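You operate a simulated robot arm through the tools that you are given. There is no shell and no other tool. Be economical: measure what you need, move in short steps, check, and stop when the job is done.

You are at the controls of a simulated two-armed robot. One attempt, no reset.

Task
Press the blue finished cap's spout home, then check its height and put it back in its well.
Fine: use the lever press; leave its slide out and the gauge arm aside. Where these are worked on the way, their far stop is far enough and under half their travel is too little: gauge arm.

The check looks at the end state, three seconds after you hand in, the way a careful person would. Anything else that was tipped, shoved, dropped, spilled or broken makes it a failure. Lids that push on must go on centred and level and be pressed home; caps that screw on are set level and turned clockwise until they are tight.

Robot
Two 7-joint arms with three-finger grippers on one trunk, on a base that drives. Base frame: it is fixed to the floor where the robot stands at the start and does not move with it; the origin is under the middle of the robot, x ahead of it, y to its left, z up. Units: m, degrees, N and s.
The left shoulder is at the start at [0.07, 0.146, 1.288], the right one opposite. With the tool pointing down near the work surface each hand reaches from about 0.18 to 0.66 m from the robot's upright axis, wherever it stands, measured 20 degrees to its own side. Places, roughly: blue plunger button [0.5, -0.4, 1]; gauge arm [0.5, -0.4, 1]; height gauge [0.6, -0.4, 0.9]; nest of the press [0.6, -0.2, 0.9]; red press lever [0.6, 0, 1]; seat of the height gauge [0.6, -0.3, 0.9]; slide plate [0.6, -0.2, 0.9]. Payload 2.2 kg a hand.
The TCP of each hand is the grasp point between the finger pads, 0.028 m short of the fingertips. In the tool frame z runs along the fingers and y along their closing line. The gripper opens to 0.102 m. The gripper's body begins 0.071 m behind the TCP.
Orientation is that of the tool frame in the base frame, as a unit quaternion [w, x, y, z]. With the fingers straight down and closing along the base's y, the tool's x points along the base's -x, its y along +y and its z along -z.

Tools
- The arms move only by the tool arm_command. It takes "left_plan", "right_plan" or both (then of equal length, played together; a hand with none holds still); each is a list of rows, each a list of 7 numbers: the turn, a rotation vector about the tool's x, y, z in degrees, then the shift along the tool's x, y, z in m, then the opening, from 0 (shut) to 1 (fully open). In form: [[wx, wy, wz, dx, dy, dz, claw], ...]. A call has 1 to 12 rows; each row shifts and turns the commanded pose from where the row before left it, along the tool's axes as they then stand. A row lasts 0.2 s, in which the tool goes at most 0.05 m and 8.6 degrees; a call with a longer step from one row to the next is refused whole, and so is a gripper value outside its range. Where a pose cannot be reached the arm comes as near as it can. A force on the tool above 40 N (or 10 N above the force at the start of the call, whichever is more), or a blocked arm, ends the call early, and 0.2 s more pass. Each finger halts on what it meets, pressing with about 34 N; the grip force reading is that of the motor and also rises with nothing between the fingers. The clock runs only during rows and for 0.2 s after the last one: add rows that do not move to give the fingers time. The reply holds the time, the measured pose of the TCP, the force on the tool along the base axes, the opening and the grip force, in the units named above and with some noise, with the torque about the TCP (base axes, N m) and any sound that the robot's microphone picked up, and new pictures: "pictures" is both (left out), scene, wrist or none (wrist: the cameras of the hands that moved).
- Cameras (640 x 400 px; columns grow to the right, rows downward): "scene" is now at [0.1251, -0.0425, 1.5095]; the picture's right is [-0.50, -0.87, 0.00], its down [-0.53, 0.31, -0.79] and it looks along [0.69, -0.40, -0.61] (base axes); focal length 274 px, centre (320, 200). "left" rides on the left gripper at [0.072, 0.038, -0.086] in its tool frame; the picture's right is [-0.47, 0.88, 0.00], its down [-0.60, -0.32, -0.73] and it looks along [-0.65, -0.34, 0.68] (tool axes); focal length 256 px, centre (320, 200). "right" rides on the right gripper at [0.069, 0.044, -0.086] in its tool frame; the picture's right is [-0.53, 0.84, 0.00], its down [-0.58, -0.37, -0.73] and it looks along [-0.62, -0.39, 0.68] (tool axes); focal length 256 px, centre (320, 200). There is no depth. A picture from a camera that has moved, and an enlarged one, comes with that camera's place and axes in the base frame and with its lens.
- move_column(by): slides the trunk up (or, below 0, down) by that many m; the arms and the scene camera ride with it, the base frame stays. It gives what a move gives, with no picture.
- drive_base(legs): drives the robot by 1 to 6 legs, each [ahead, left, turn to the left] in m, m and degrees, along the robot's own axes; the way and the turn of a leg run together, so that a leg with both is an arc; at most 1.5 m and 180 degrees a leg. The arms and the cameras ride along, it lands a little off, and it stops where it bumps. It gives what a move gives, and a new picture of the scene camera.
- pan_tilt(pan, tilt): turns the head with the scene camera to pan (to the left, within 86 degrees either way) and tilt (down, from -29 to 69), counted from straight ahead of the robot. It gives what a move gives, and a new picture of the scene camera.
- enlarge(camera, box): a new picture of the part [left, top, right, bottom] of that camera's present view, enlarged. The clock stands still meanwhile.
- sign_off(): hands the job in; it is judged then, once.

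Work in short steps. Places have to be worked out from the pictures, the camera data and where the tool is seen: move nearer, look again, correct. Check each grasp and each placing, and mend what went wrong. You have 120 turns and 260 pictures in all, those below and enlarged ones among them. Open the grippers and draw the arms clear of the work before you hand the job in, unless the task says otherwise; then end with one line.

The tools are called after "Emit:" as name(argument=value, ...) on one line, values as JSON. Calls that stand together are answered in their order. arm_command: Moves the arms, as the interface text tells. Its arguments: {"type":"object","properties":{"left_plan":{"type":"array","items":{"type":"array","items":{"type":"number"}}},"right_plan":{"type":"array","items":{"type":"array","items":{"type":"number"}}},"pictures":{"type":"string","enum":["both","scene","wrist","none"]}},"required":[]} The other tools are called the same way: move_column (by) slides the trunk up or down; drive_base (legs) drives the base; pan_tilt (pan, tilt) turns the head that bears the scene camera; enlarge (camera, box) takes an enlarged picture of a part of a camera's view; sign_off () hands the job in.

At the start:

```text
clock: 0.0
left_tool_pos: [0.413, -0.0202, 1.3032]
left_tool_rot: [0.0, -0.001, 1.0, 0.0]
left_contact_force: [0.3, 0.2, 0.3]
left_wrist_torque: [0.01, 0.02, 0.02]
left_opening: 0.1019
left_finger_force: 0.0
right_tool_pos: [0.3018, -0.3712, 1.215]
right_tool_rot: [0.0, -0.001, 1.0, 0.0]
right_contact_force: [0.2, -0.3, 0.1]
right_wrist_torque: [0.01, 0.0, -0.01]
right_opening: 0.1018
right_finger_force: 0.1
trunk travel left (down, up): [-0.825, 0.115]
robot x, y, heading: [0.0013, 0.0034, 0.2]
head pan, tilt: [-30.0, 37.7]
```

scene: 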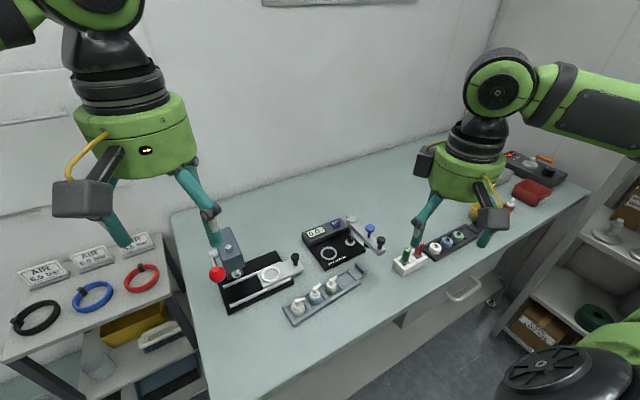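
right: 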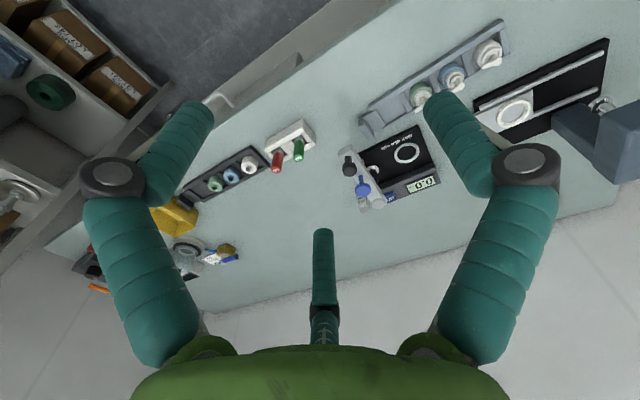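
left: 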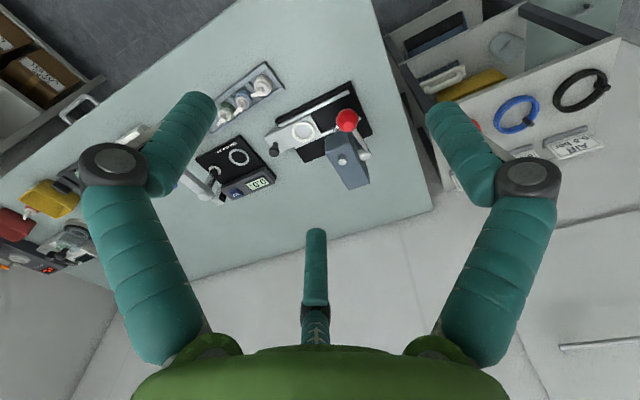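

The press, gauge and racks are in view; I enlarge the scene to see the parts.

Emit:
enlarge(camera="scene", box=[200, 210, 400, 335])

Emit:
enlarge(camera="right", box=[340, 10, 640, 210])

Emit:
enlarge(camera="scene", box=[380, 190, 540, 290])

```text
3.20 times, centred on (300, 272) of scene
camera zoom: at [0.1251, -0.0425, 1.5095], right [-0.5, -0.87, 0.0], down [-0.53, 0.31, -0.79], along [0.69, -0.4, -0.61], focal length 878 px, centre (384, -32)
```

zoom: 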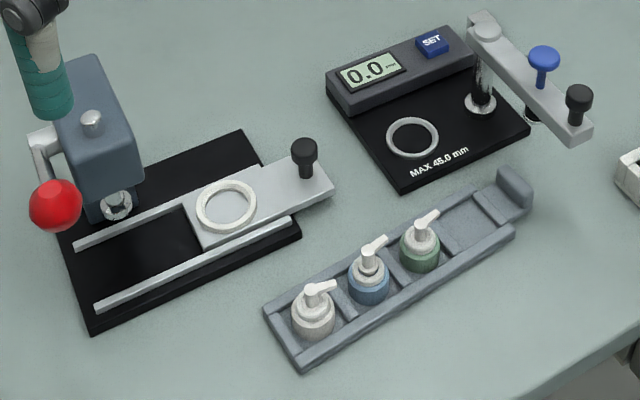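

```text
2.00 times, centred on (490, 110) of right
camera zoom: at [0.2343, -0.3281, 1.3002], right [0.53, 0.85, 0.0], down [0.58, -0.36, 0.73], along [0.62, -0.39, -0.68], focal length 512 px, centre (-20, 380)
```

zoom: 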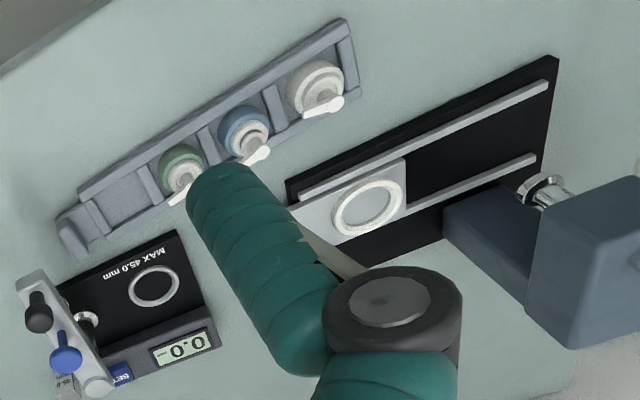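

```text
4.00 times, centred on (460, 240) of scene
camera zoom: at [0.1251, -0.0425, 1.5095], right [-0.5, -0.87, 0.0], down [-0.53, 0.31, -0.79], along [0.69, -0.4, -0.61], focal length 1098 px, centre (-240, 40)
```

zoom: 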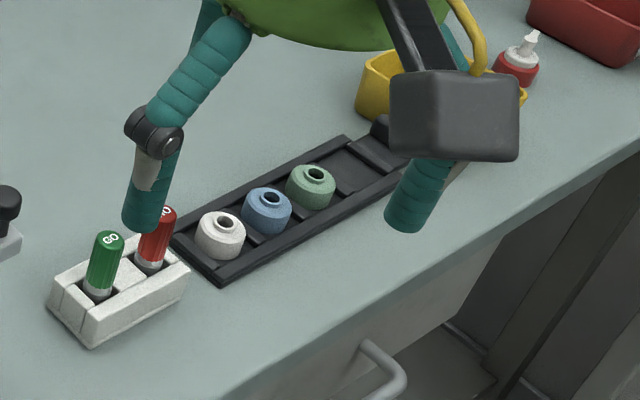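

I triangulate the nest at about (0.603,-0.159,0.885) and the blue cap at about (0.480,-0.233,0.885). I bring the right hand above the cap for a closer look.

Emit:
arm_command(right_plan=[[0, 0, 0, -0.0263, 0.0227, 0.0308, 1], [0, 0, 0, -0.0263, 0.0227, 0.0308, 1], [0, 0, 0, -0.0263, 0.0227, 0.0308, 1], [0, 0, 0, -0.0263, 0.0227, 0.0308, 1], [0, 0, 0, -0.0263, 0.0227, 0.0308, 1], [0, 0, 0, -0.0263, 0.0227, 0.0308, 1]])

```text
clock: 1.4
left_tool_pos: [0.4162, -0.0189, 1.3019]
left_tool_rot: [-0.002, -0.001, 1.0, 0.0]
left_contact_force: [-0.1, 0.2, 0.5]
left_wrist_torque: [0.01, 0.01, -0.02]
left_opening: 0.1021
left_finger_force: 0.2
right_tool_pos: [0.465, -0.2326, 1.0281]
right_tool_rot: [-0.001, 0.0, 1.0, 0.0]
right_contact_force: [1.1, 0.1, 0.4]
right_wrist_torque: [0.01, 0.03, -0.02]
right_opening: 0.1016
right_finger_force: 0.1
trunk travel left (down, up): [-0.825, 0.115]
robot x, y, heading: [0.0021, -0.0036, -0.1]
head pan, tilt: [-30.0, 37.7]
camera scene: at [0.1278, -0.0413, 1.5093], right [-0.5, -0.87, 0.0], down [-0.53, 0.31, -0.79], along [0.68, -0.4, -0.61], focal length 274 px, centre (320, 200)
camera right: at [0.3954, -0.1898, 1.1133], right [0.53, 0.85, 0.0], down [0.58, -0.36, 0.73], along [0.62, -0.39, -0.68], focal length 256 px, centre (320, 200)
```

scene: 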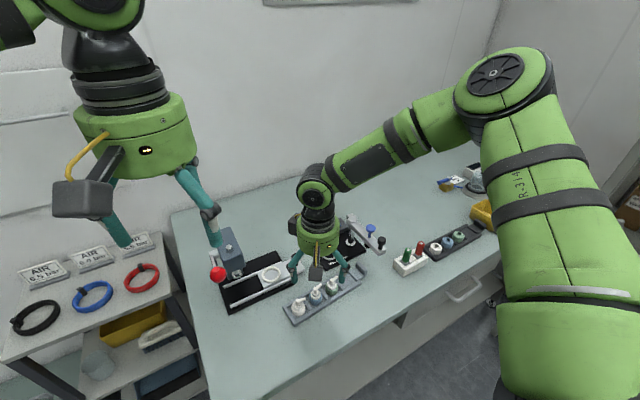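
right: 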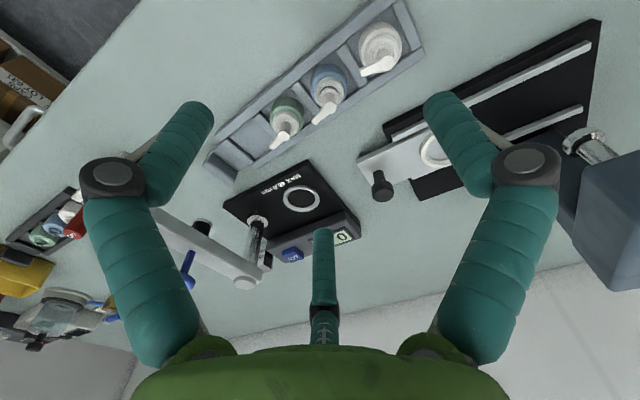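

Emit:
enlarge(camera="right", box=[200, 10, 440, 160])

Emit:
enlarge(camera="scene", box=[270, 250, 390, 325])

```text
2.67 times, centred on (320, 85) of right
camera zoom: at [0.3954, -0.1898, 1.1133], right [0.53, 0.85, 0.0], down [0.58, -0.36, 0.73], along [0.62, -0.39, -0.68], focal length 683 px, centre (320, 507)
```

zoom: 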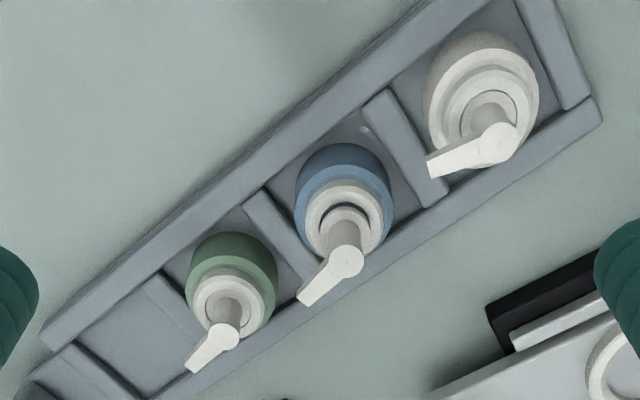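

```text
5.33 times, centred on (330, 288) of scene
camera zoom: at [0.1278, -0.0413, 1.5093], right [-0.5, -0.87, 0.0], down [-0.53, 0.31, -0.79], along [0.68, -0.4, -0.61], focal length 1464 px, centre (267, -267)
```

zoom: 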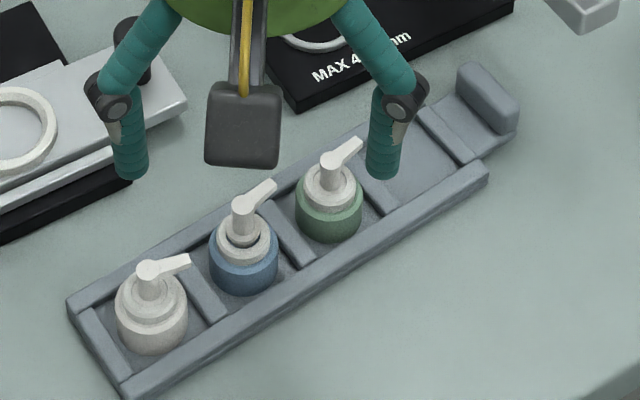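

The tray runs along base y with 0.05 pitch and the spouts point about −y, so I will grip the collar along base x. I turn the wrist by −90° about the tool z.

Emit:
arm_command(right_plan=[[0, 0, -8.18, 0, 0, 0, 1], [0, 0, -8.18, 0, 0, 0, 1], [0, 0, -8.18, 0, 0, 0, 1], [0, 0, -8.18, 0, 0, 0, 1], [0, 0, -8.18, 0, 0, 0, 1], [0, 0, -8.18, 0, 0, 0, 1], [0, 0, -8.18, 0, 0, 0, 1], [0, 0, -8.18, 0, 0, 0, 1], [0, 0, -8.18, 0, 0, 0, 1], [0, 0, -8.18, 0, 0, 0, 1], [0, 0, -8.18, 0, 0, 0, 1], [0, 0, 0, 0, 0, 0, 1]])

```text
clock: 4.0
left_tool_pos: [0.4136, -0.021, 1.3036]
left_tool_rot: [0.0, -0.001, 1.0, 0.0]
left_contact_force: [0.2, 0.1, 0.1]
left_wrist_torque: [-0.03, 0.0, 0.0]
left_opening: 0.1021
left_finger_force: 0.1
right_tool_pos: [0.4609, -0.234, 1.0309]
right_tool_rot: [0.0, 0.708, -0.706, 0.001]
right_contact_force: [-0.5, -0.2, -0.3]
right_wrist_torque: [0.05, -0.02, -0.01]
right_opening: 0.102
right_finger_force: 0.0
trunk travel left (down, up): [-0.825, 0.115]
robot x, y, heading: [0.0022, -0.0014, -0.0]
head pan, tilt: [-30.0, 37.7]
camera scene: at [0.1251, -0.0425, 1.5095], right [-0.5, -0.87, 0.0], down [-0.53, 0.31, -0.79], along [0.69, -0.4, -0.61], focal length 274 px, centre (320, 200)
camera right: at [0.4178, -0.3049, 1.1156], right [-0.85, 0.53, 0.0], down [0.36, 0.58, 0.73], along [0.39, 0.62, -0.68], focal length 256 px, centre (320, 200)
```

scene: 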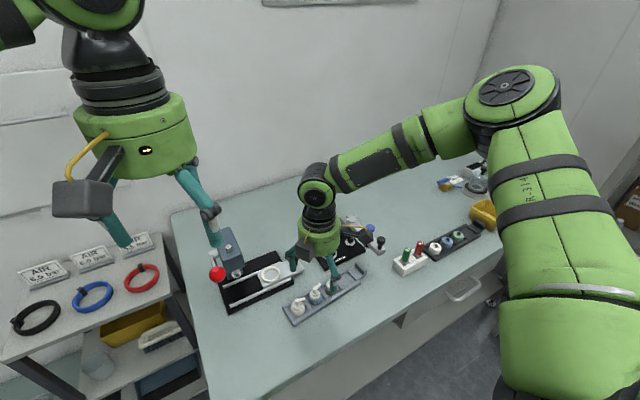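
right: 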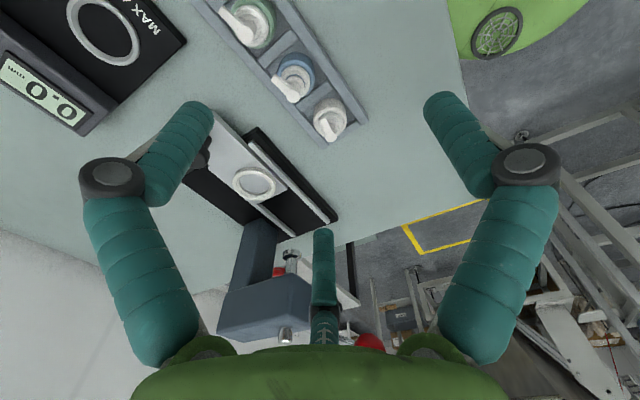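

Emit:
enlarge(camera="right", box=[200, 0, 400, 125])

```text
3.20 times, centred on (300, 62) of right
camera zoom: at [0.4178, -0.3049, 1.1156], right [-0.85, 0.53, 0.0], down [0.36, 0.58, 0.73], along [0.39, 0.62, -0.68], focal length 819 px, centre (384, 640)
```

zoom: 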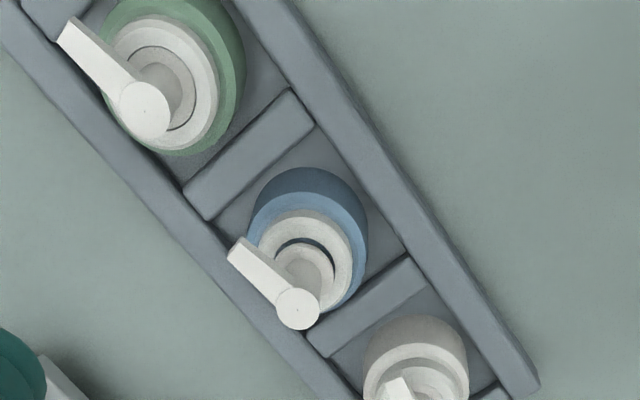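

Cap estimate is about (0.481,-0.237), with readings noisy by a few mm. I go lower above it and re-measure.

Emit:
arm_command(right_plan=[[0, 0, 0, 0.001, -0.0107, 0.0375, 1], [0, 0, 0, 0.001, -0.0107, 0.0375, 1], [0, 0, 0, 0, 0, 0, 1]], pictures="wrist")

Emit:
enlarge(camera="right", box=[220, 60, 420, 185])

Emit:
enlarge(camera="scene", box=[270, 250, 390, 325])

```text
clock: 4.8
left_tool_pos: [0.4121, -0.0208, 1.3041]
left_tool_rot: [0.0, 0.0, 1.0, 0.0]
left_contact_force: [0.2, -0.4, 0.7]
left_wrist_torque: [-0.02, -0.02, 0.0]
left_opening: 0.102
left_finger_force: 0.0
right_tool_pos: [0.4756, -0.2412, 0.9625]
right_tool_rot: [-0.001, 0.707, -0.707, 0.001]
right_contact_force: [0.1, 0.5, 1.3]
right_wrist_torque: [-0.01, -0.03, 0.0]
right_opening: 0.1021
right_finger_force: 0.0
right hand out of reach, approached as far as the arm can: row 2
trunk travel left (down, up): [-0.825, 0.115]
robot x, y, heading: [-0.0028, 0.0008, -0.2]
head pan, tilt: [-30.0, 37.7]
camera right: at [0.4324, -0.3106, 1.0471], right [-0.85, 0.53, 0.0], down [0.36, 0.58, 0.73], along [0.39, 0.62, -0.68], focal length 256 px, centre (320, 200)
```

right: 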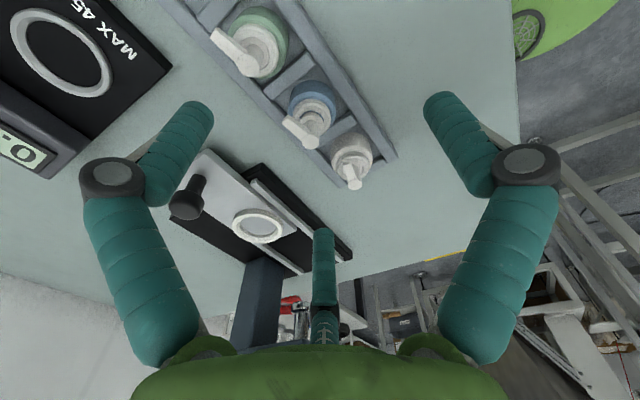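

```text
3.20 times, centred on (320, 122) of right
camera zoom: at [0.4324, -0.3106, 1.0471], right [-0.85, 0.53, 0.0], down [0.36, 0.58, 0.73], along [0.39, 0.62, -0.68], focal length 819 px, centre (320, 448)
```

zoom: 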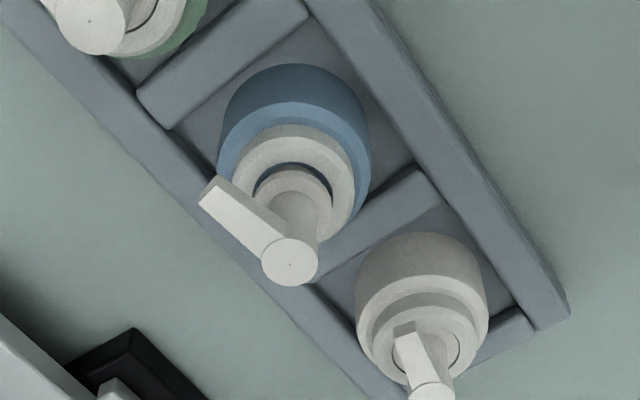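

```text
5.33 times, centred on (330, 288) of scene
camera zoom: at [0.1235, -0.0426, 1.5096], right [-0.5, -0.87, 0.0], down [-0.53, 0.31, -0.79], along [0.69, -0.4, -0.61], focal length 1464 px, centre (267, -267)
```

zoom: 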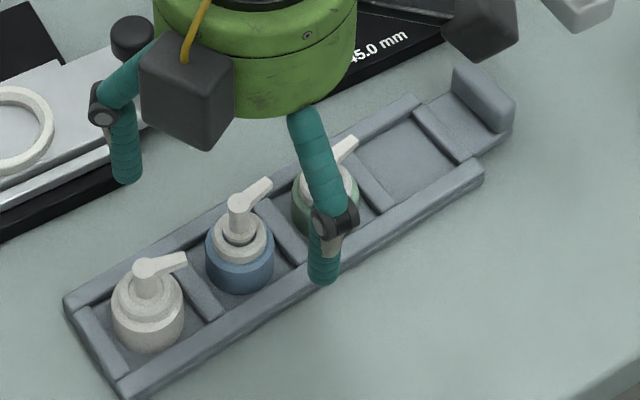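

The arm hit a reach limit going down, so I'll lower the trunk. The cap axis measures about +0.011 x, +0.006 y from the present TCP, with collar top about z 0.877 and spout top about 0.912. I raise the hand first.

Emit:
arm_command(right_plan=[[0, 0, 0, 0, 0, -0.045, 1], [0, 0, 0, 0, 0, -0.045, 1], [0, 0, 0, 0, 0, -0.045, 1], [0, 0, 0, 0, 0, -0.045, 1]], pictures="none")

Emit:
move_column(by=-0.17)

```text
clock: 5.8
left_tool_pos: [0.413, -0.0204, 1.3034]
left_tool_rot: [0.0, -0.001, 1.0, 0.001]
left_contact_force: [0.1, 0.5, -1.2]
left_wrist_torque: [0.0, -0.02, 0.03]
left_opening: 0.1017
left_finger_force: 0.1
right_tool_pos: [0.4751, -0.24, 1.1432]
right_tool_rot: [0.0, 0.707, -0.707, 0.0]
right_contact_force: [-0.3, 0.3, 1.0]
right_wrist_torque: [0.04, -0.01, 0.01]
right_opening: 0.1023
right_finger_force: 0.0
trunk travel left (down, up): [-0.825, 0.115]
robot x, y, heading: [-0.0002, 0.0001, -0.1]
head pan, tilt: [-30.0, 37.7]
```

```text
clock: 7.7
left_tool_pos: [0.4124, -0.0209, 1.1335]
left_tool_rot: [0.0, -0.001, 1.0, 0.0]
left_contact_force: [0.0, 0.1, -0.4]
left_wrist_torque: [0.0, -0.01, -0.02]
left_opening: 0.1018
left_finger_force: 0.0
right_tool_pos: [0.4768, -0.2403, 0.9731]
right_tool_rot: [0.0, 0.707, -0.707, 0.0]
right_contact_force: [0.9, -0.9, 0.1]
right_wrist_torque: [0.05, 0.0, -0.03]
right_opening: 0.1017
right_finger_force: 0.1
trunk travel left (down, up): [-0.655, 0.285]
robot x, y, heading: [-0.0005, -0.0, 0.0]
head pan, tilt: [-30.0, 37.7]
```

Now a short step down toward the cap, with the offset corrected.

Emit:
arm_command(right_plan=[[0, 0, 0, -0.0055, -0.0105, 0.035, 0.7], [0, 0, 0, 0, 0, 0, 0.7]])

Emit:
enlarge(camera="right", box=[220, 80, 420, 205])

```text
clock: 8.3
left_tool_pos: [0.4118, -0.0215, 1.1341]
left_tool_rot: [0.0, -0.001, 1.0, 0.0]
left_contact_force: [-0.2, 0.4, -0.6]
left_wrist_torque: [-0.01, 0.0, 0.02]
left_opening: 0.1019
left_finger_force: 0.1
right_tool_pos: [0.4892, -0.2354, 0.9374]
right_tool_rot: [0.0, 0.707, -0.707, 0.001]
right_contact_force: [-1.0, 0.4, 0.8]
right_wrist_torque: [0.0, 0.03, -0.03]
right_opening: 0.0714
right_finger_force: 0.1
trunk travel left (down, up): [-0.655, 0.285]
robot x, y, heading: [-0.0029, 0.0011, -0.0]
head pan, tilt: [-30.0, 37.7]
camera scene: at [0.1242, -0.0425, 1.3396], right [-0.5, -0.87, 0.0], down [-0.53, 0.31, -0.79], along [0.69, -0.4, -0.61], focal length 274 px, centre (320, 200)
camera right: at [0.444, -0.3049, 1.0239], right [-0.85, 0.53, 0.0], down [0.36, 0.58, 0.73], along [0.39, 0.62, -0.68], focal length 256 px, centre (320, 200)
```

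scene: 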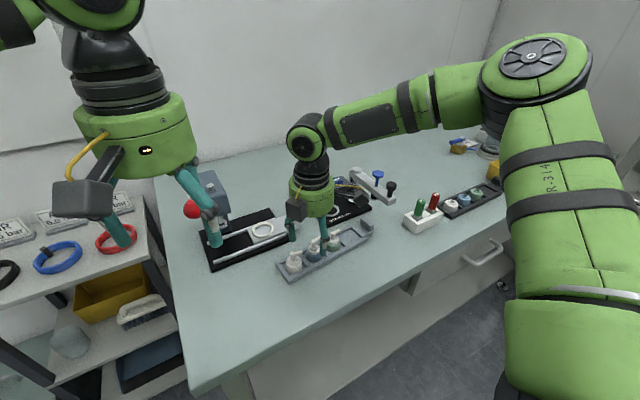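
right: 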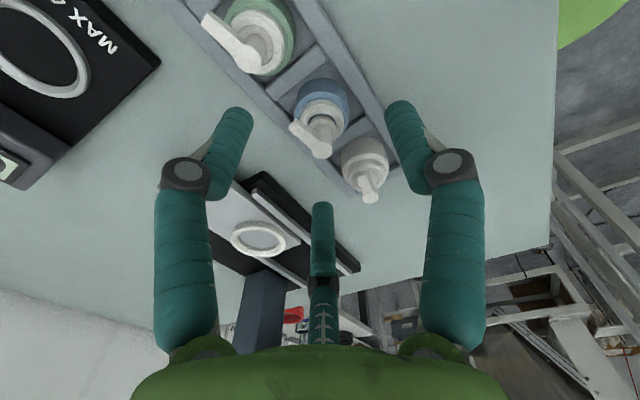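

```text
3.20 times, centred on (320, 142) of right
camera zoom: at [0.444, -0.3049, 1.0239], right [-0.85, 0.53, 0.0], down [0.36, 0.58, 0.73], along [0.39, 0.62, -0.68], focal length 819 px, centre (320, 384)
```

zoom: 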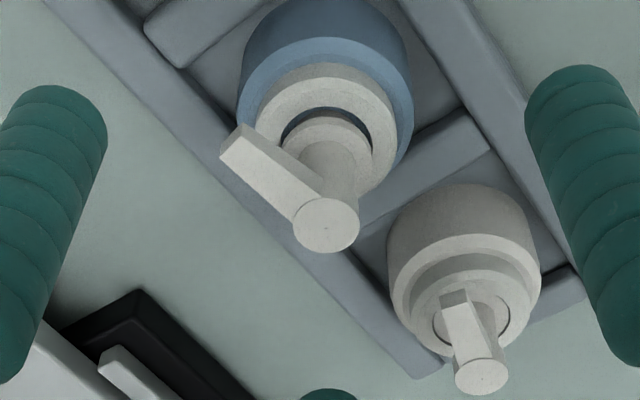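

The cap is centred between the fingers to within a few mm. I descend 0.045 and close.

Emit:
arm_command(right_plan=[[0, 0, 0, 0.001, 0.001, 0.023, 0.6], [0, 0, 0, 0, 0, 0.021, 0.6], [0, 0, 0, 0, 0, 0, 0.6]])

Emit:
enlarge(camera="scene", box=[270, 205, 390, 280])

```text
clock: 9.1
left_tool_pos: [0.4116, -0.0189, 1.1348]
left_tool_rot: [0.001, 0.0, 1.0, -0.001]
left_contact_force: [-0.5, -0.1, 0.0]
left_wrist_torque: [-0.03, 0.02, 0.01]
left_opening: 0.102
left_finger_force: 0.1
right_tool_pos: [0.4861, -0.2359, 0.8989]
right_tool_rot: [-0.002, 0.708, -0.706, 0.003]
right_contact_force: [-1.2, -3.0, 19.7]
right_wrist_torque: [-0.04, -0.22, -0.15]
right_opening: 0.0617
right_finger_force: 0.2
trunk travel left (down, up): [-0.655, 0.285]
robot x, y, heading: [-0.002, -0.0014, -0.0]
head pan, tilt: [-30.0, 37.7]
camera scene: at [0.1223, -0.0417, 1.3402], right [-0.5, -0.87, 0.0], down [-0.53, 0.31, -0.79], along [0.69, -0.4, -0.61], focal length 274 px, centre (320, 200)
camera right: at [0.4423, -0.3052, 0.9828], right [-0.85, 0.53, -0.01], down [0.36, 0.58, 0.73], along [0.4, 0.62, -0.68], focal length 256 px, centre (320, 200)
```

scene: 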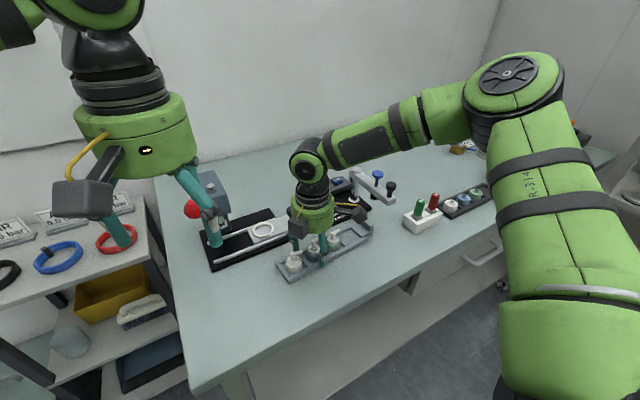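
right: 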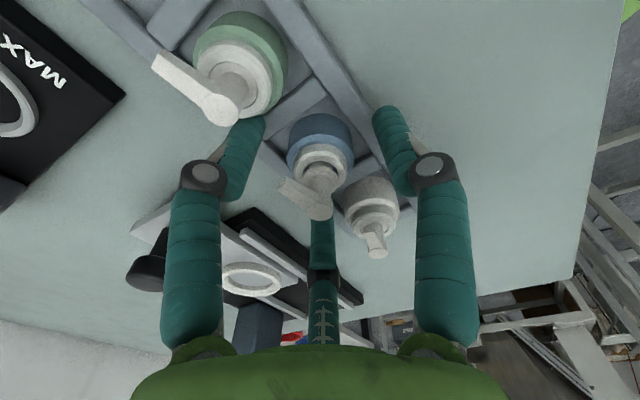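

```text
5.33 times, centred on (330, 242) of scene
camera zoom: at [0.1223, -0.0417, 1.3402], right [-0.5, -0.87, 0.0], down [-0.53, 0.31, -0.79], along [0.69, -0.4, -0.61], focal length 1464 px, centre (267, -27)
```

zoom: 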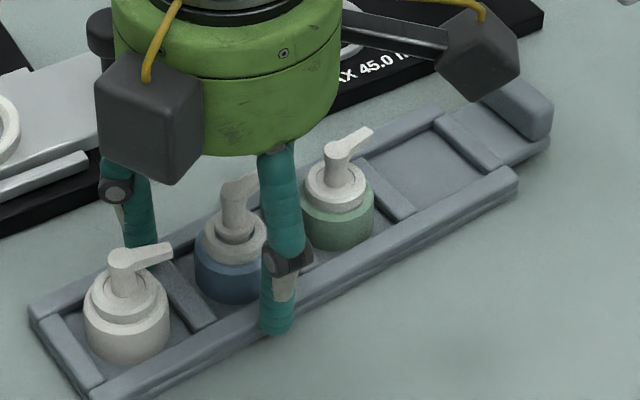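

Fingertips touch the tray's rim at TCP z≈0.899. I rise to just clear it and look before closing.

Emit:
arm_command(right_plan=[[0, 0, 0, 0, 0, -0.009, 0.6], [0, 0, 0, 0, 0, 0, 0.6]], pictures="none")

Emit:
enlarge(camera="right", box=[200, 70, 440, 220])

```text
clock: 9.7
left_tool_pos: [0.4121, -0.0196, 1.1335]
left_tool_rot: [0.0, -0.001, 1.0, 0.0]
left_contact_force: [0.3, -0.1, 0.1]
left_wrist_torque: [-0.01, -0.01, -0.03]
left_opening: 0.102
left_finger_force: 0.1
right_tool_pos: [0.4857, -0.2362, 0.9027]
right_tool_rot: [0.001, 0.707, -0.707, 0.0]
right_contact_force: [0.9, 0.7, 0.3]
right_wrist_torque: [0.03, -0.02, 0.01]
right_opening: 0.061
right_finger_force: 0.0
trunk travel left (down, up): [-0.655, 0.285]
robot x, y, heading: [0.0018, -0.0009, 0.1]
head pan, tilt: [-30.0, 37.7]
```

```text
2.67 times, centred on (320, 145) of right
camera zoom: at [0.4423, -0.3058, 0.9886], right [-0.85, 0.53, 0.0], down [0.37, 0.58, 0.73], along [0.39, 0.62, -0.68], focal length 683 px, centre (320, 347)
```

zoom: 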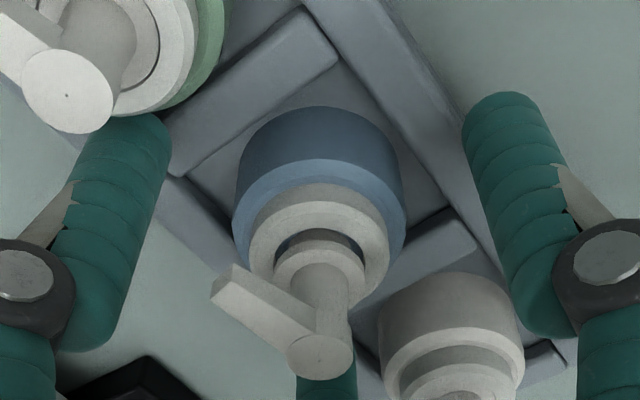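

Looking closely, the gripper visually has three prongs (tool azimuths about 90°, −30°, −150°). To avoid the blue cap's own spout and the white one's, I raise, turn a further −15° about the tool z and narrow the opening before descending again.

Emit:
arm_command(right_plan=[[0, 0, 0, 0, 0, -0.045, 0.6], [0, 0, -7.5, 0, 0, 0, 0.6], [0, 0, -7.5, 0, 0, 0, 0.45], [0, 0, 0, 0, 0, 0, 0.42]])

Emit:
enlarge(camera="right", box=[220, 70, 420, 195])

Emit:
enlarge(camera="scene", box=[270, 205, 390, 280])

```text
clock: 10.7
left_tool_pos: [0.4128, -0.0214, 1.1346]
left_tool_rot: [0.0, -0.001, 1.0, 0.0]
left_contact_force: [-0.1, -0.1, -0.1]
left_wrist_torque: [-0.02, -0.01, -0.03]
left_opening: 0.1021
left_finger_force: 0.1
right_tool_pos: [0.4866, -0.2365, 0.9482]
right_tool_rot: [0.0, 0.794, -0.608, 0.0]
right_contact_force: [-0.7, -0.2, -0.1]
right_wrist_torque: [-0.01, -0.01, -0.02]
right_opening: 0.0429
right_finger_force: 0.0
trunk travel left (down, up): [-0.655, 0.285]
robot x, y, heading: [0.0012, 0.0009, -0.1]
head pan, tilt: [-30.0, 37.7]
camera scene: at [0.1246, -0.0423, 1.3396], right [-0.5, -0.87, 0.0], down [-0.53, 0.31, -0.79], along [0.69, -0.4, -0.61], focal length 274 px, centre (320, 200)
camera right: at [0.4627, -0.3147, 1.0343], right [-0.96, 0.3, 0.0], down [0.2, 0.65, 0.73], along [0.22, 0.7, -0.68], focal length 256 px, centre (320, 200)
```

scene: 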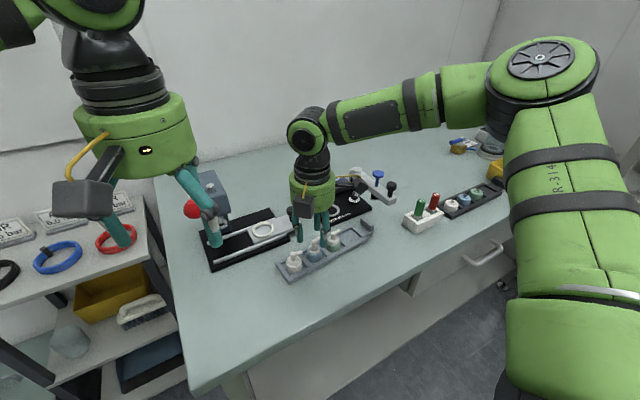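
right: 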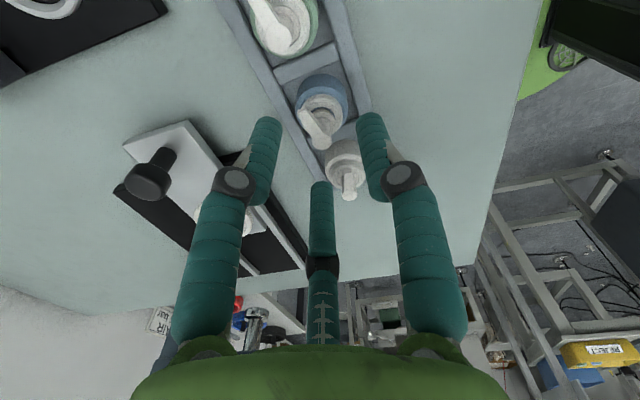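

```text
3.20 times, centred on (320, 132) of right
camera zoom: at [0.4627, -0.3147, 1.0343], right [-0.96, 0.3, 0.0], down [0.2, 0.65, 0.73], along [0.22, 0.7, -0.68], focal length 819 px, centre (320, 416)
```

zoom: 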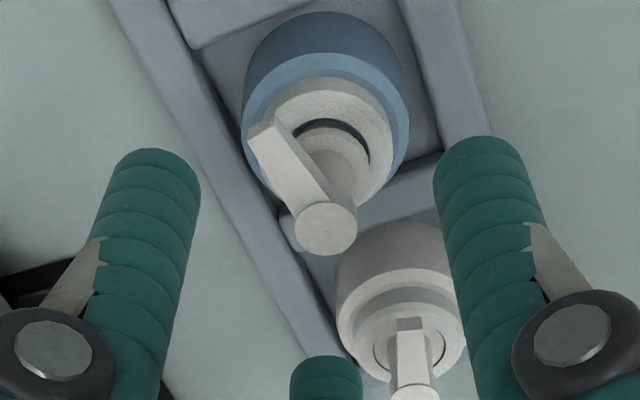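

```text
5.33 times, centred on (330, 242) of scene
camera zoom: at [0.1246, -0.0423, 1.3396], right [-0.5, -0.87, 0.0], down [-0.53, 0.31, -0.79], along [0.69, -0.4, -0.61], focal length 1464 px, centre (267, -27)
```

zoom: 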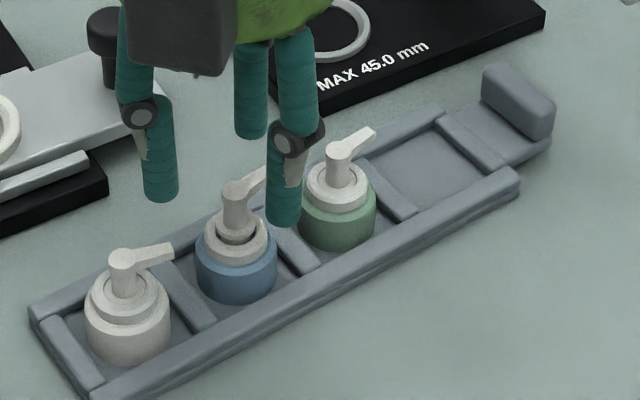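

Both views agree: the cap axis is under the TCP, with collar top about 0.876. With opening 0.43 the prongs clear the neighbours; I descend in steps to TCP 0.898.

Emit:
arm_command(right_plan=[[0, 0, 0, 0, 0.001, 0.025, 0.43], [0, 0, 0, 0, 0, 0.02, 0.43], [0, 0, 0, 0, 0, 0.005, 0.43], [0, 0, 0, 0, 0, 0, 0.43]])

Emit:
enlarge(camera="right", box=[220, 90, 420, 215])

Emit:
enlarge(camera="scene", box=[270, 205, 390, 280])

```text
clock: 11.7
left_tool_pos: [0.4135, -0.0209, 1.1337]
left_tool_rot: [0.001, -0.001, 1.0, 0.0]
left_contact_force: [-0.1, -0.6, 0.5]
left_wrist_torque: [0.0, -0.01, 0.0]
left_opening: 0.1021
left_finger_force: 0.0
right_tool_pos: [0.4862, -0.2354, 0.8995]
right_tool_rot: [-0.002, 0.793, -0.609, 0.0]
right_contact_force: [0.2, -2.1, 9.0]
right_wrist_torque: [-0.13, 0.03, 0.05]
right_opening: 0.0438
right_finger_force: 0.0
trunk travel left (down, up): [-0.655, 0.285]
robot x, y, heading: [-0.0022, 0.0, 0.1]
head pan, tilt: [-30.0, 37.7]
camera scene: at [0.1242, -0.0423, 1.3397], right [-0.5, -0.87, 0.0], down [-0.53, 0.31, -0.79], along [0.69, -0.4, -0.61], focal length 274 px, centre (320, 200)
camera right: at [0.4613, -0.3142, 0.985], right [-0.95, 0.3, 0.0], down [0.2, 0.65, 0.73], along [0.22, 0.7, -0.68], focal length 256 px, centre (320, 200)
```

scene: 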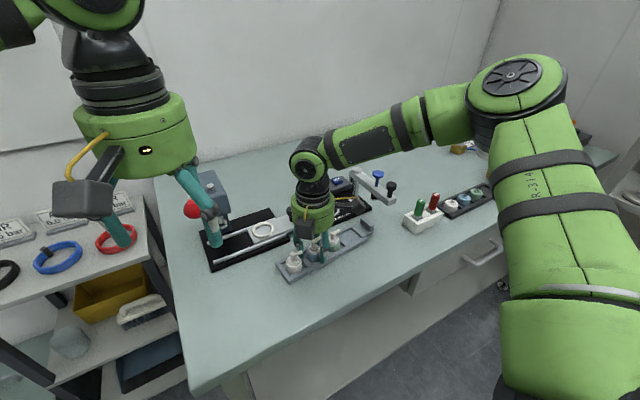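
right: 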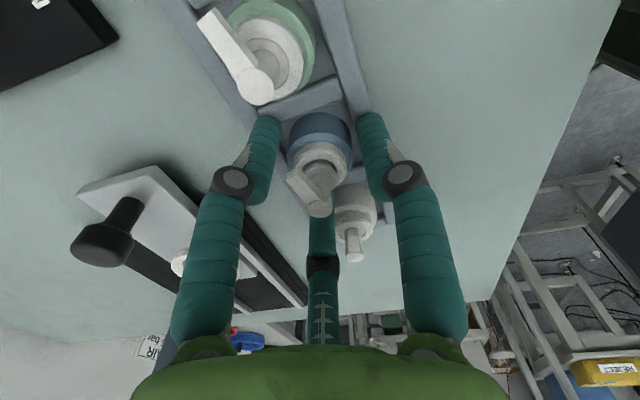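

```text
3.20 times, centred on (320, 152) of right
camera zoom: at [0.4613, -0.3142, 0.985], right [-0.95, 0.3, 0.0], down [0.2, 0.65, 0.73], along [0.22, 0.7, -0.68], focal length 819 px, centre (320, 352)
```

zoom: 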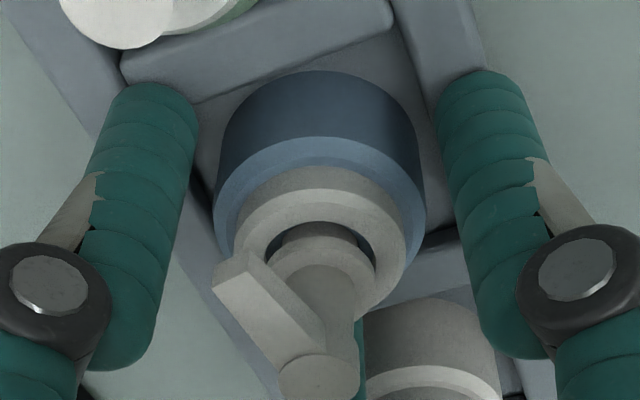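

```text
5.33 times, centred on (330, 242) of scene
camera zoom: at [0.1242, -0.0423, 1.3397], right [-0.5, -0.87, 0.0], down [-0.53, 0.31, -0.79], along [0.69, -0.4, -0.61], focal length 1464 px, centre (267, -27)
```

zoom: 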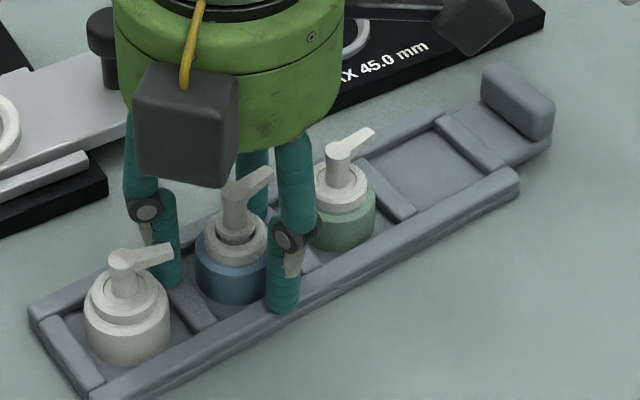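

The prongs straddle the collar nicely and the tips just touch the dividers. I raise 3 mm and close.

Emit:
arm_command(right_plan=[[0, 0, 0, 0, 0, -0.005, 0.43], [0, 0, 0, 0, 0, 0, 0.34], [0, 0, 0, 0, 0, 0, 0.28], [0, 0, 0, 0, 0, 0, 0.2], [0, 0, 0, 0, 0, 0, 0.2]])

Emit:
enlarge(camera="right", box=[220, 90, 420, 215])

```text
clock: 12.9
left_tool_pos: [0.4127, -0.0201, 1.1338]
left_tool_rot: [0.0, -0.001, 1.0, 0.0]
left_contact_force: [0.1, -1.2, 0.2]
left_wrist_torque: [-0.03, 0.0, 0.02]
left_opening: 0.1021
left_finger_force: 0.1
right_tool_pos: [0.4849, -0.2351, 0.9026]
right_tool_rot: [0.0, 0.794, -0.608, 0.0]
right_contact_force: [-0.1, -0.2, -0.3]
right_wrist_torque: [-0.02, -0.02, 0.0]
right_opening: 0.0317
right_finger_force: 9.9
trunk travel left (down, up): [-0.655, 0.285]
robot x, y, heading: [0.0013, 0.0003, -0.1]
head pan, tilt: [-30.0, 37.7]
camera scene: at [0.1251, -0.0425, 1.3395], right [-0.5, -0.87, 0.0], down [-0.53, 0.31, -0.79], along [0.69, -0.4, -0.61], focal length 274 px, centre (320, 200)
camera right: at [0.4617, -0.3146, 0.9889], right [-0.95, 0.3, 0.0], down [0.2, 0.65, 0.73], along [0.22, 0.7, -0.68], focal length 256 px, centre (320, 200)
```

scene: 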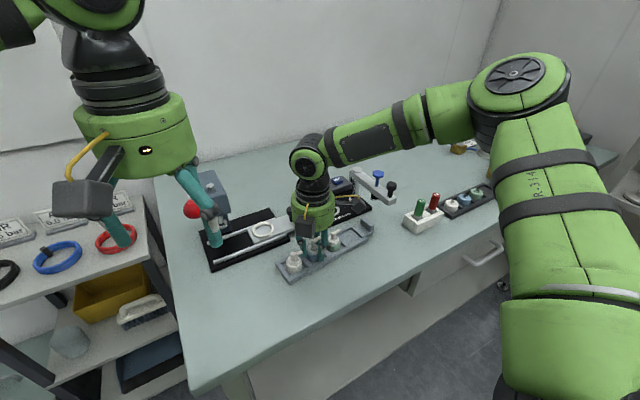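
right: 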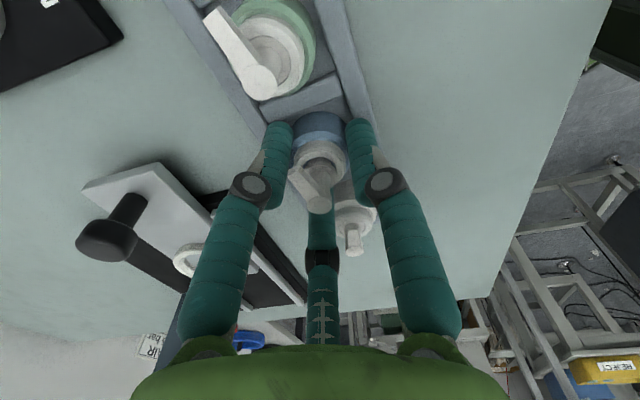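

```text
3.20 times, centred on (320, 152) of right
camera zoom: at [0.4617, -0.3146, 0.9889], right [-0.95, 0.3, 0.0], down [0.2, 0.65, 0.73], along [0.22, 0.7, -0.68], focal length 819 px, centre (320, 352)
```

zoom: 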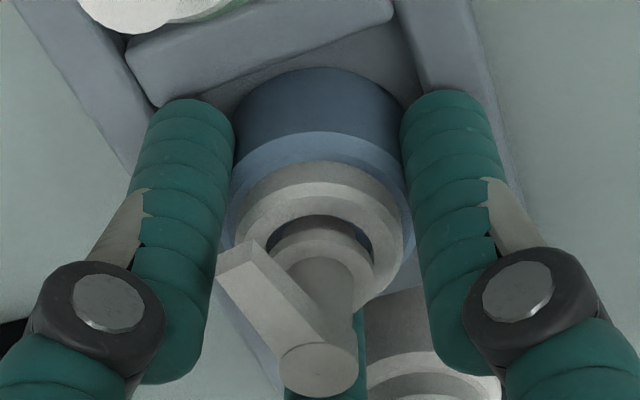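

The opening reads 0.0317 with grip force, so the collar is held. I tighten the grip and lift straight up.

Emit:
arm_command(right_plan=[[0, 0, 0, 0, 0, 0, 0.1], [0, 0, 0, 0, 0, 0, 0.1], [0, 0, 0, 0, 0, -0.02, 0.1], [0, 0, 0, 0, 0, -0.04, 0.1], [0, 0, 0, 0, 0, -0.04, 0.1], [0, 0, 0, 0, 0, 0, 0.1]])

Emit:
enlarge(camera="scene", box=[190, 170, 430, 320])

```text
clock: 14.3
left_tool_pos: [0.4133, -0.0204, 1.1333]
left_tool_rot: [-0.001, -0.001, 1.0, 0.0]
left_contact_force: [0.9, -0.3, 0.4]
left_wrist_torque: [-0.02, 0.0, 0.03]
left_opening: 0.1018
left_finger_force: 0.0
right_tool_pos: [0.4847, -0.2348, 1.004]
right_tool_rot: [0.0, 0.793, -0.609, 0.0]
right_contact_force: [0.7, -0.8, -0.6]
right_wrist_torque: [0.04, -0.02, 0.0]
right_opening: 0.0312
right_finger_force: 10.1
trunk travel left (down, up): [-0.655, 0.285]
robot x, y, heading: [-0.0032, 0.004, -0.0]
head pan, tilt: [-30.0, 37.7]
camera scene: at [0.1256, -0.0428, 1.3394], right [-0.5, -0.87, 0.0], down [-0.53, 0.31, -0.79], along [0.68, -0.4, -0.61], focal length 274 px, centre (320, 200)
camera right: at [0.4618, -0.3145, 1.0887], right [-0.95, 0.3, 0.0], down [0.2, 0.65, 0.73], along [0.22, 0.7, -0.68], focal length 256 px, centre (320, 200)
```

scene: 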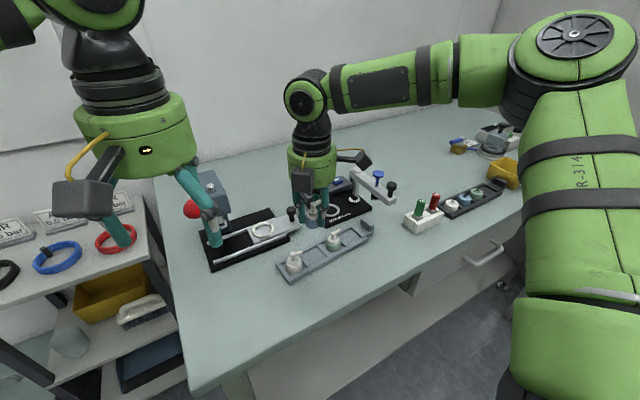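
right: 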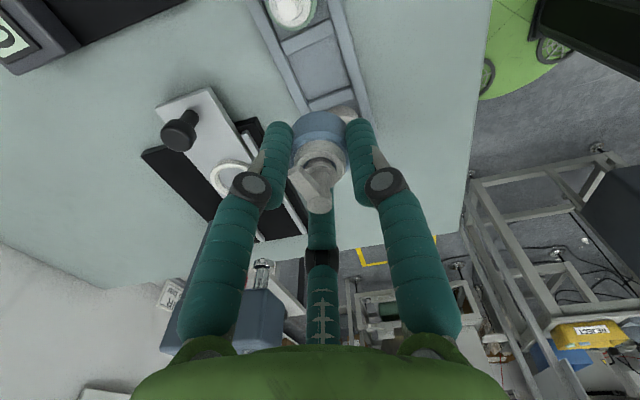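

```text
2.67 times, centred on (310, 245) of scene
camera zoom: at [0.1256, -0.0428, 1.3394], right [-0.5, -0.87, 0.0], down [-0.53, 0.31, -0.79], along [0.68, -0.4, -0.61], focal length 732 px, centre (347, 80)
```

zoom: 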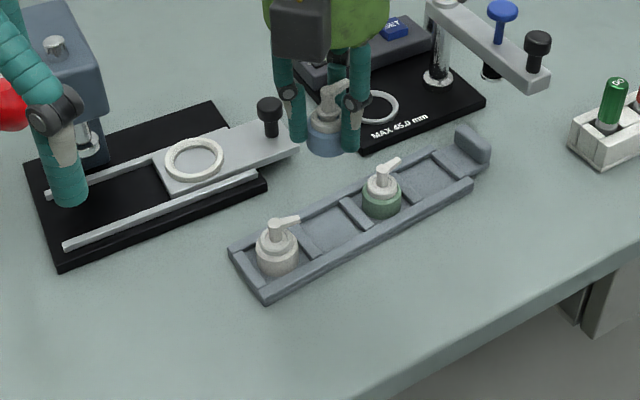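

Cap lifted cleanly. Nest ring recomputed at about (0.604,-0.161, rim 0.883). I move above it at a safe height and look.

Emit:
arm_command(right_plan=[[0, 0, 0, -0.014, -0.0445, 0, 0.1], [0, 0, 0, -0.014, -0.0445, 0, 0.1], [0, 0, 0, -0.0139, -0.0444, 0, 0.1], [0, 0, 0, 0, 0, 0, 0.1]])

Emit:
enlarge(camera="scene", box=[150, 150, 350, 275])

Emit:
enlarge(camera="right", box=[220, 70, 420, 195])

```text
clock: 15.3
left_tool_pos: [0.4155, -0.0198, 1.1321]
left_tool_rot: [-0.001, -0.002, 1.0, 0.0]
left_contact_force: [0.5, -0.4, 0.4]
left_wrist_torque: [-0.01, 0.04, -0.01]
left_opening: 0.1021
left_finger_force: 0.0
right_tool_pos: [0.5511, -0.1967, 1.0016]
right_tool_rot: [0.0, 0.793, -0.609, 0.0]
right_contact_force: [-0.3, 0.2, -1.0]
right_wrist_torque: [-0.02, 0.03, -0.03]
right_opening: 0.0317
right_finger_force: 10.1
right hand out of reach, approached as far as the arm can: row 2, 3
trunk travel left (down, up): [-0.655, 0.285]
robot x, y, heading: [-0.0001, -0.0002, -0.1]
head pan, tilt: [-30.0, 37.7]
camera scene: at [0.1263, -0.0418, 1.3394], right [-0.5, -0.87, 0.0], down [-0.53, 0.31, -0.79], along [0.68, -0.4, -0.61], focal length 274 px, centre (320, 200)
camera right: at [0.5259, -0.275, 1.0877], right [-0.95, 0.3, 0.0], down [0.2, 0.65, 0.73], along [0.22, 0.7, -0.68], focal length 256 px, centre (320, 200)
```

scene: 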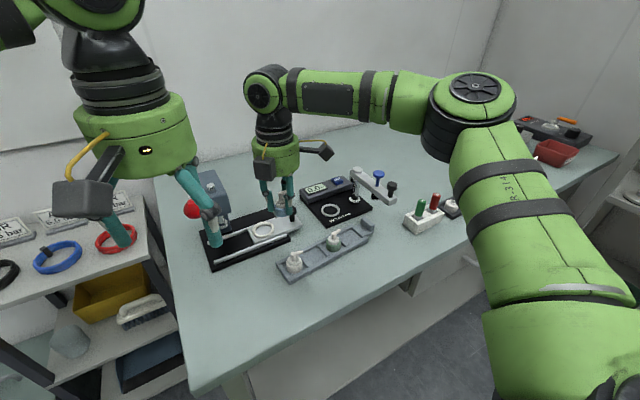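
right: 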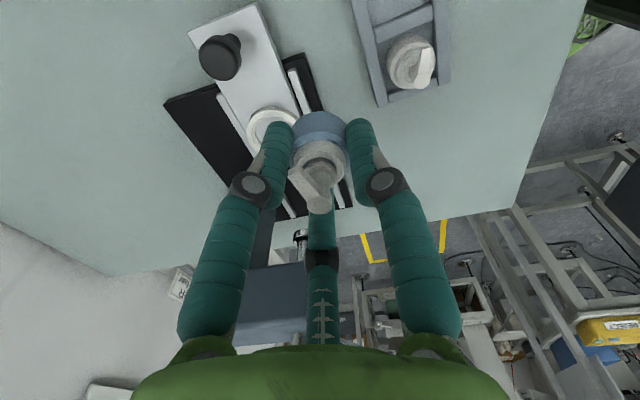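

```text
3.20 times, centred on (250, 212) of scene
camera zoom: at [0.1263, -0.0418, 1.3394], right [-0.5, -0.87, 0.0], down [-0.53, 0.31, -0.79], along [0.68, -0.4, -0.61], focal length 878 px, centre (544, 160)
```

zoom: 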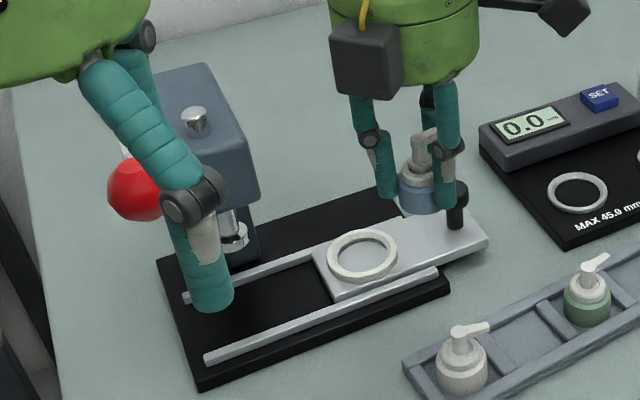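

```text
3.20 times, centred on (320, 132) of right
camera zoom: at [0.5259, -0.275, 1.0877], right [-0.95, 0.3, 0.0], down [0.2, 0.65, 0.73], along [0.22, 0.7, -0.68], focal length 819 px, centre (320, 416)
```

zoom: 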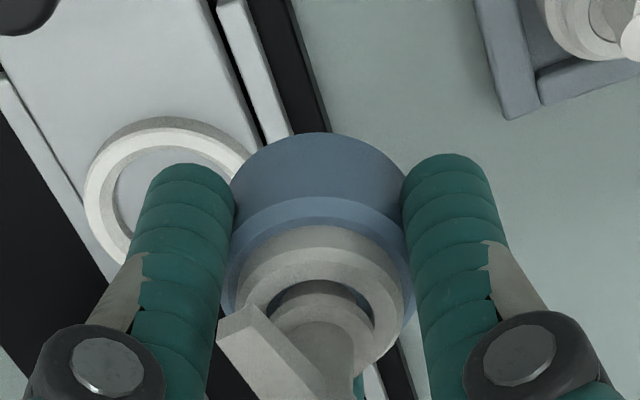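

The arm's reach ends short of the nest. I check the clearance between my base and the table before driving nearer.

Emit:
pan_tilt(pan=0, tilt=69)

```text
clock: 16.3
left_tool_pos: [0.4125, -0.0205, 1.1343]
left_tool_rot: [0.0, 0.0, 1.0, 0.0]
left_contact_force: [-0.2, 0.3, 0.3]
left_wrist_torque: [-0.02, 0.01, -0.03]
left_opening: 0.1017
left_finger_force: 0.2
right_tool_pos: [0.5486, -0.1972, 1.0014]
right_tool_rot: [0.0, 0.793, -0.609, 0.001]
right_contact_force: [0.0, 0.8, -0.2]
right_wrist_torque: [0.0, 0.02, 0.02]
right_opening: 0.0316
right_finger_force: 10.3
trunk travel left (down, up): [-0.655, 0.285]
robot x, y, heading: [-0.002, 0.0015, -0.2]
head pan, tilt: [0.0, 68.8]
camera scene: at [0.1061, 0.0007, 1.3], right [0.0, -1.0, 0.0], down [-0.93, 0.0, -0.36], along [0.36, 0.0, -0.93], focal length 274 px, centre (320, 200)
```

scene: 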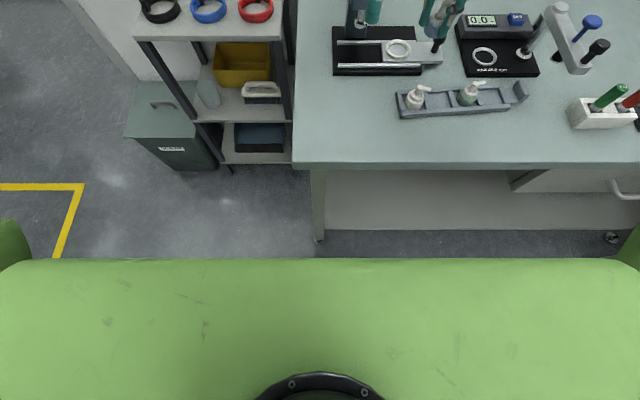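

Table edge is at x≈0.35 and there's room for a short approach. I pull the right hand back and raise the left hand first, so nothing sweeps into the press.

Emit:
arm_command(right_plan=[[0, 0, 0, 0.0, 0.04, -0.02, 0.1], [0, 0, 0, 0.0, 0.03, -0.01, 0.1], [0, 0, 0, 0, 0, 0, 0.1]], left_plan=[[0, 0, 0, 0.03, 0.02, -0.03, 1], [0, 0, 0, 0.03, 0.02, -0.03, 1], [0, 0, 0, 0.03, 0.02, -0.03, 1]], pictures="none")

Emit:
drive_base(legs=[[0.1, 0, 0]])

```text
clock: 17.1
left_tool_pos: [0.3233, 0.0413, 1.2237]
left_tool_rot: [0.001, 0.0, 1.0, 0.0]
left_contact_force: [-1.4, -0.4, -0.3]
left_wrist_torque: [-0.04, -0.04, 0.0]
left_opening: 0.1021
left_finger_force: 0.0
right_tool_pos: [0.4806, -0.2147, 1.0328]
right_tool_rot: [0.0, 0.794, -0.609, 0.0]
right_contact_force: [-0.3, -0.1, 0.1]
right_wrist_torque: [0.0, 0.01, -0.04]
right_opening: 0.0314
right_finger_force: 10.4
trunk travel left (down, up): [-0.655, 0.285]
robot x, y, heading: [0.0008, 0.002, 0.1]
head pan, tilt: [0.0, 68.8]
```

```text
clock: 18.3
left_tool_pos: [0.4203, 0.0396, 1.2217]
left_tool_rot: [-0.003, -0.001, 1.0, 0.0]
left_contact_force: [0.3, 0.1, -0.3]
left_wrist_torque: [0.03, 0.07, -0.01]
left_opening: 0.1019
left_finger_force: 0.0
right_tool_pos: [0.5766, -0.2161, 1.0298]
right_tool_rot: [0.002, 0.793, -0.609, -0.001]
right_contact_force: [0.7, 0.6, 0.0]
right_wrist_torque: [-0.02, 0.04, 0.01]
right_opening: 0.0313
right_finger_force: 9.7
trunk travel left (down, up): [-0.655, 0.285]
robot x, y, heading: [0.0903, -0.0021, -0.1]
head pan, tilt: [0.0, 68.8]
stopped in leg 1: the robot was blocked; the commanded pose is now the measured one
camera scene: at [0.203, 0.0005, 1.2995], right [0.0, -1.0, 0.0], down [-0.93, 0.0, -0.36], along [0.36, 0.0, -0.93], focal length 274 px, centre (320, 200)
```

scene: 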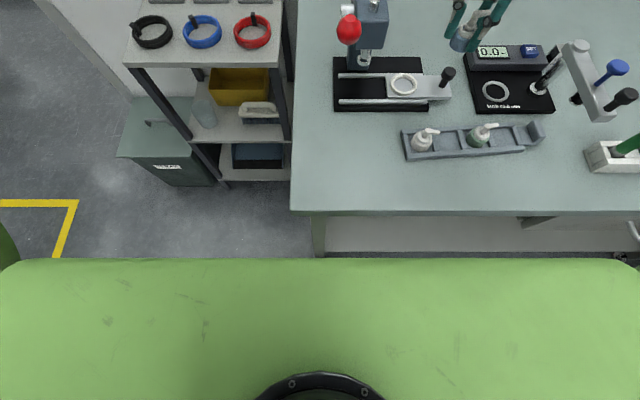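

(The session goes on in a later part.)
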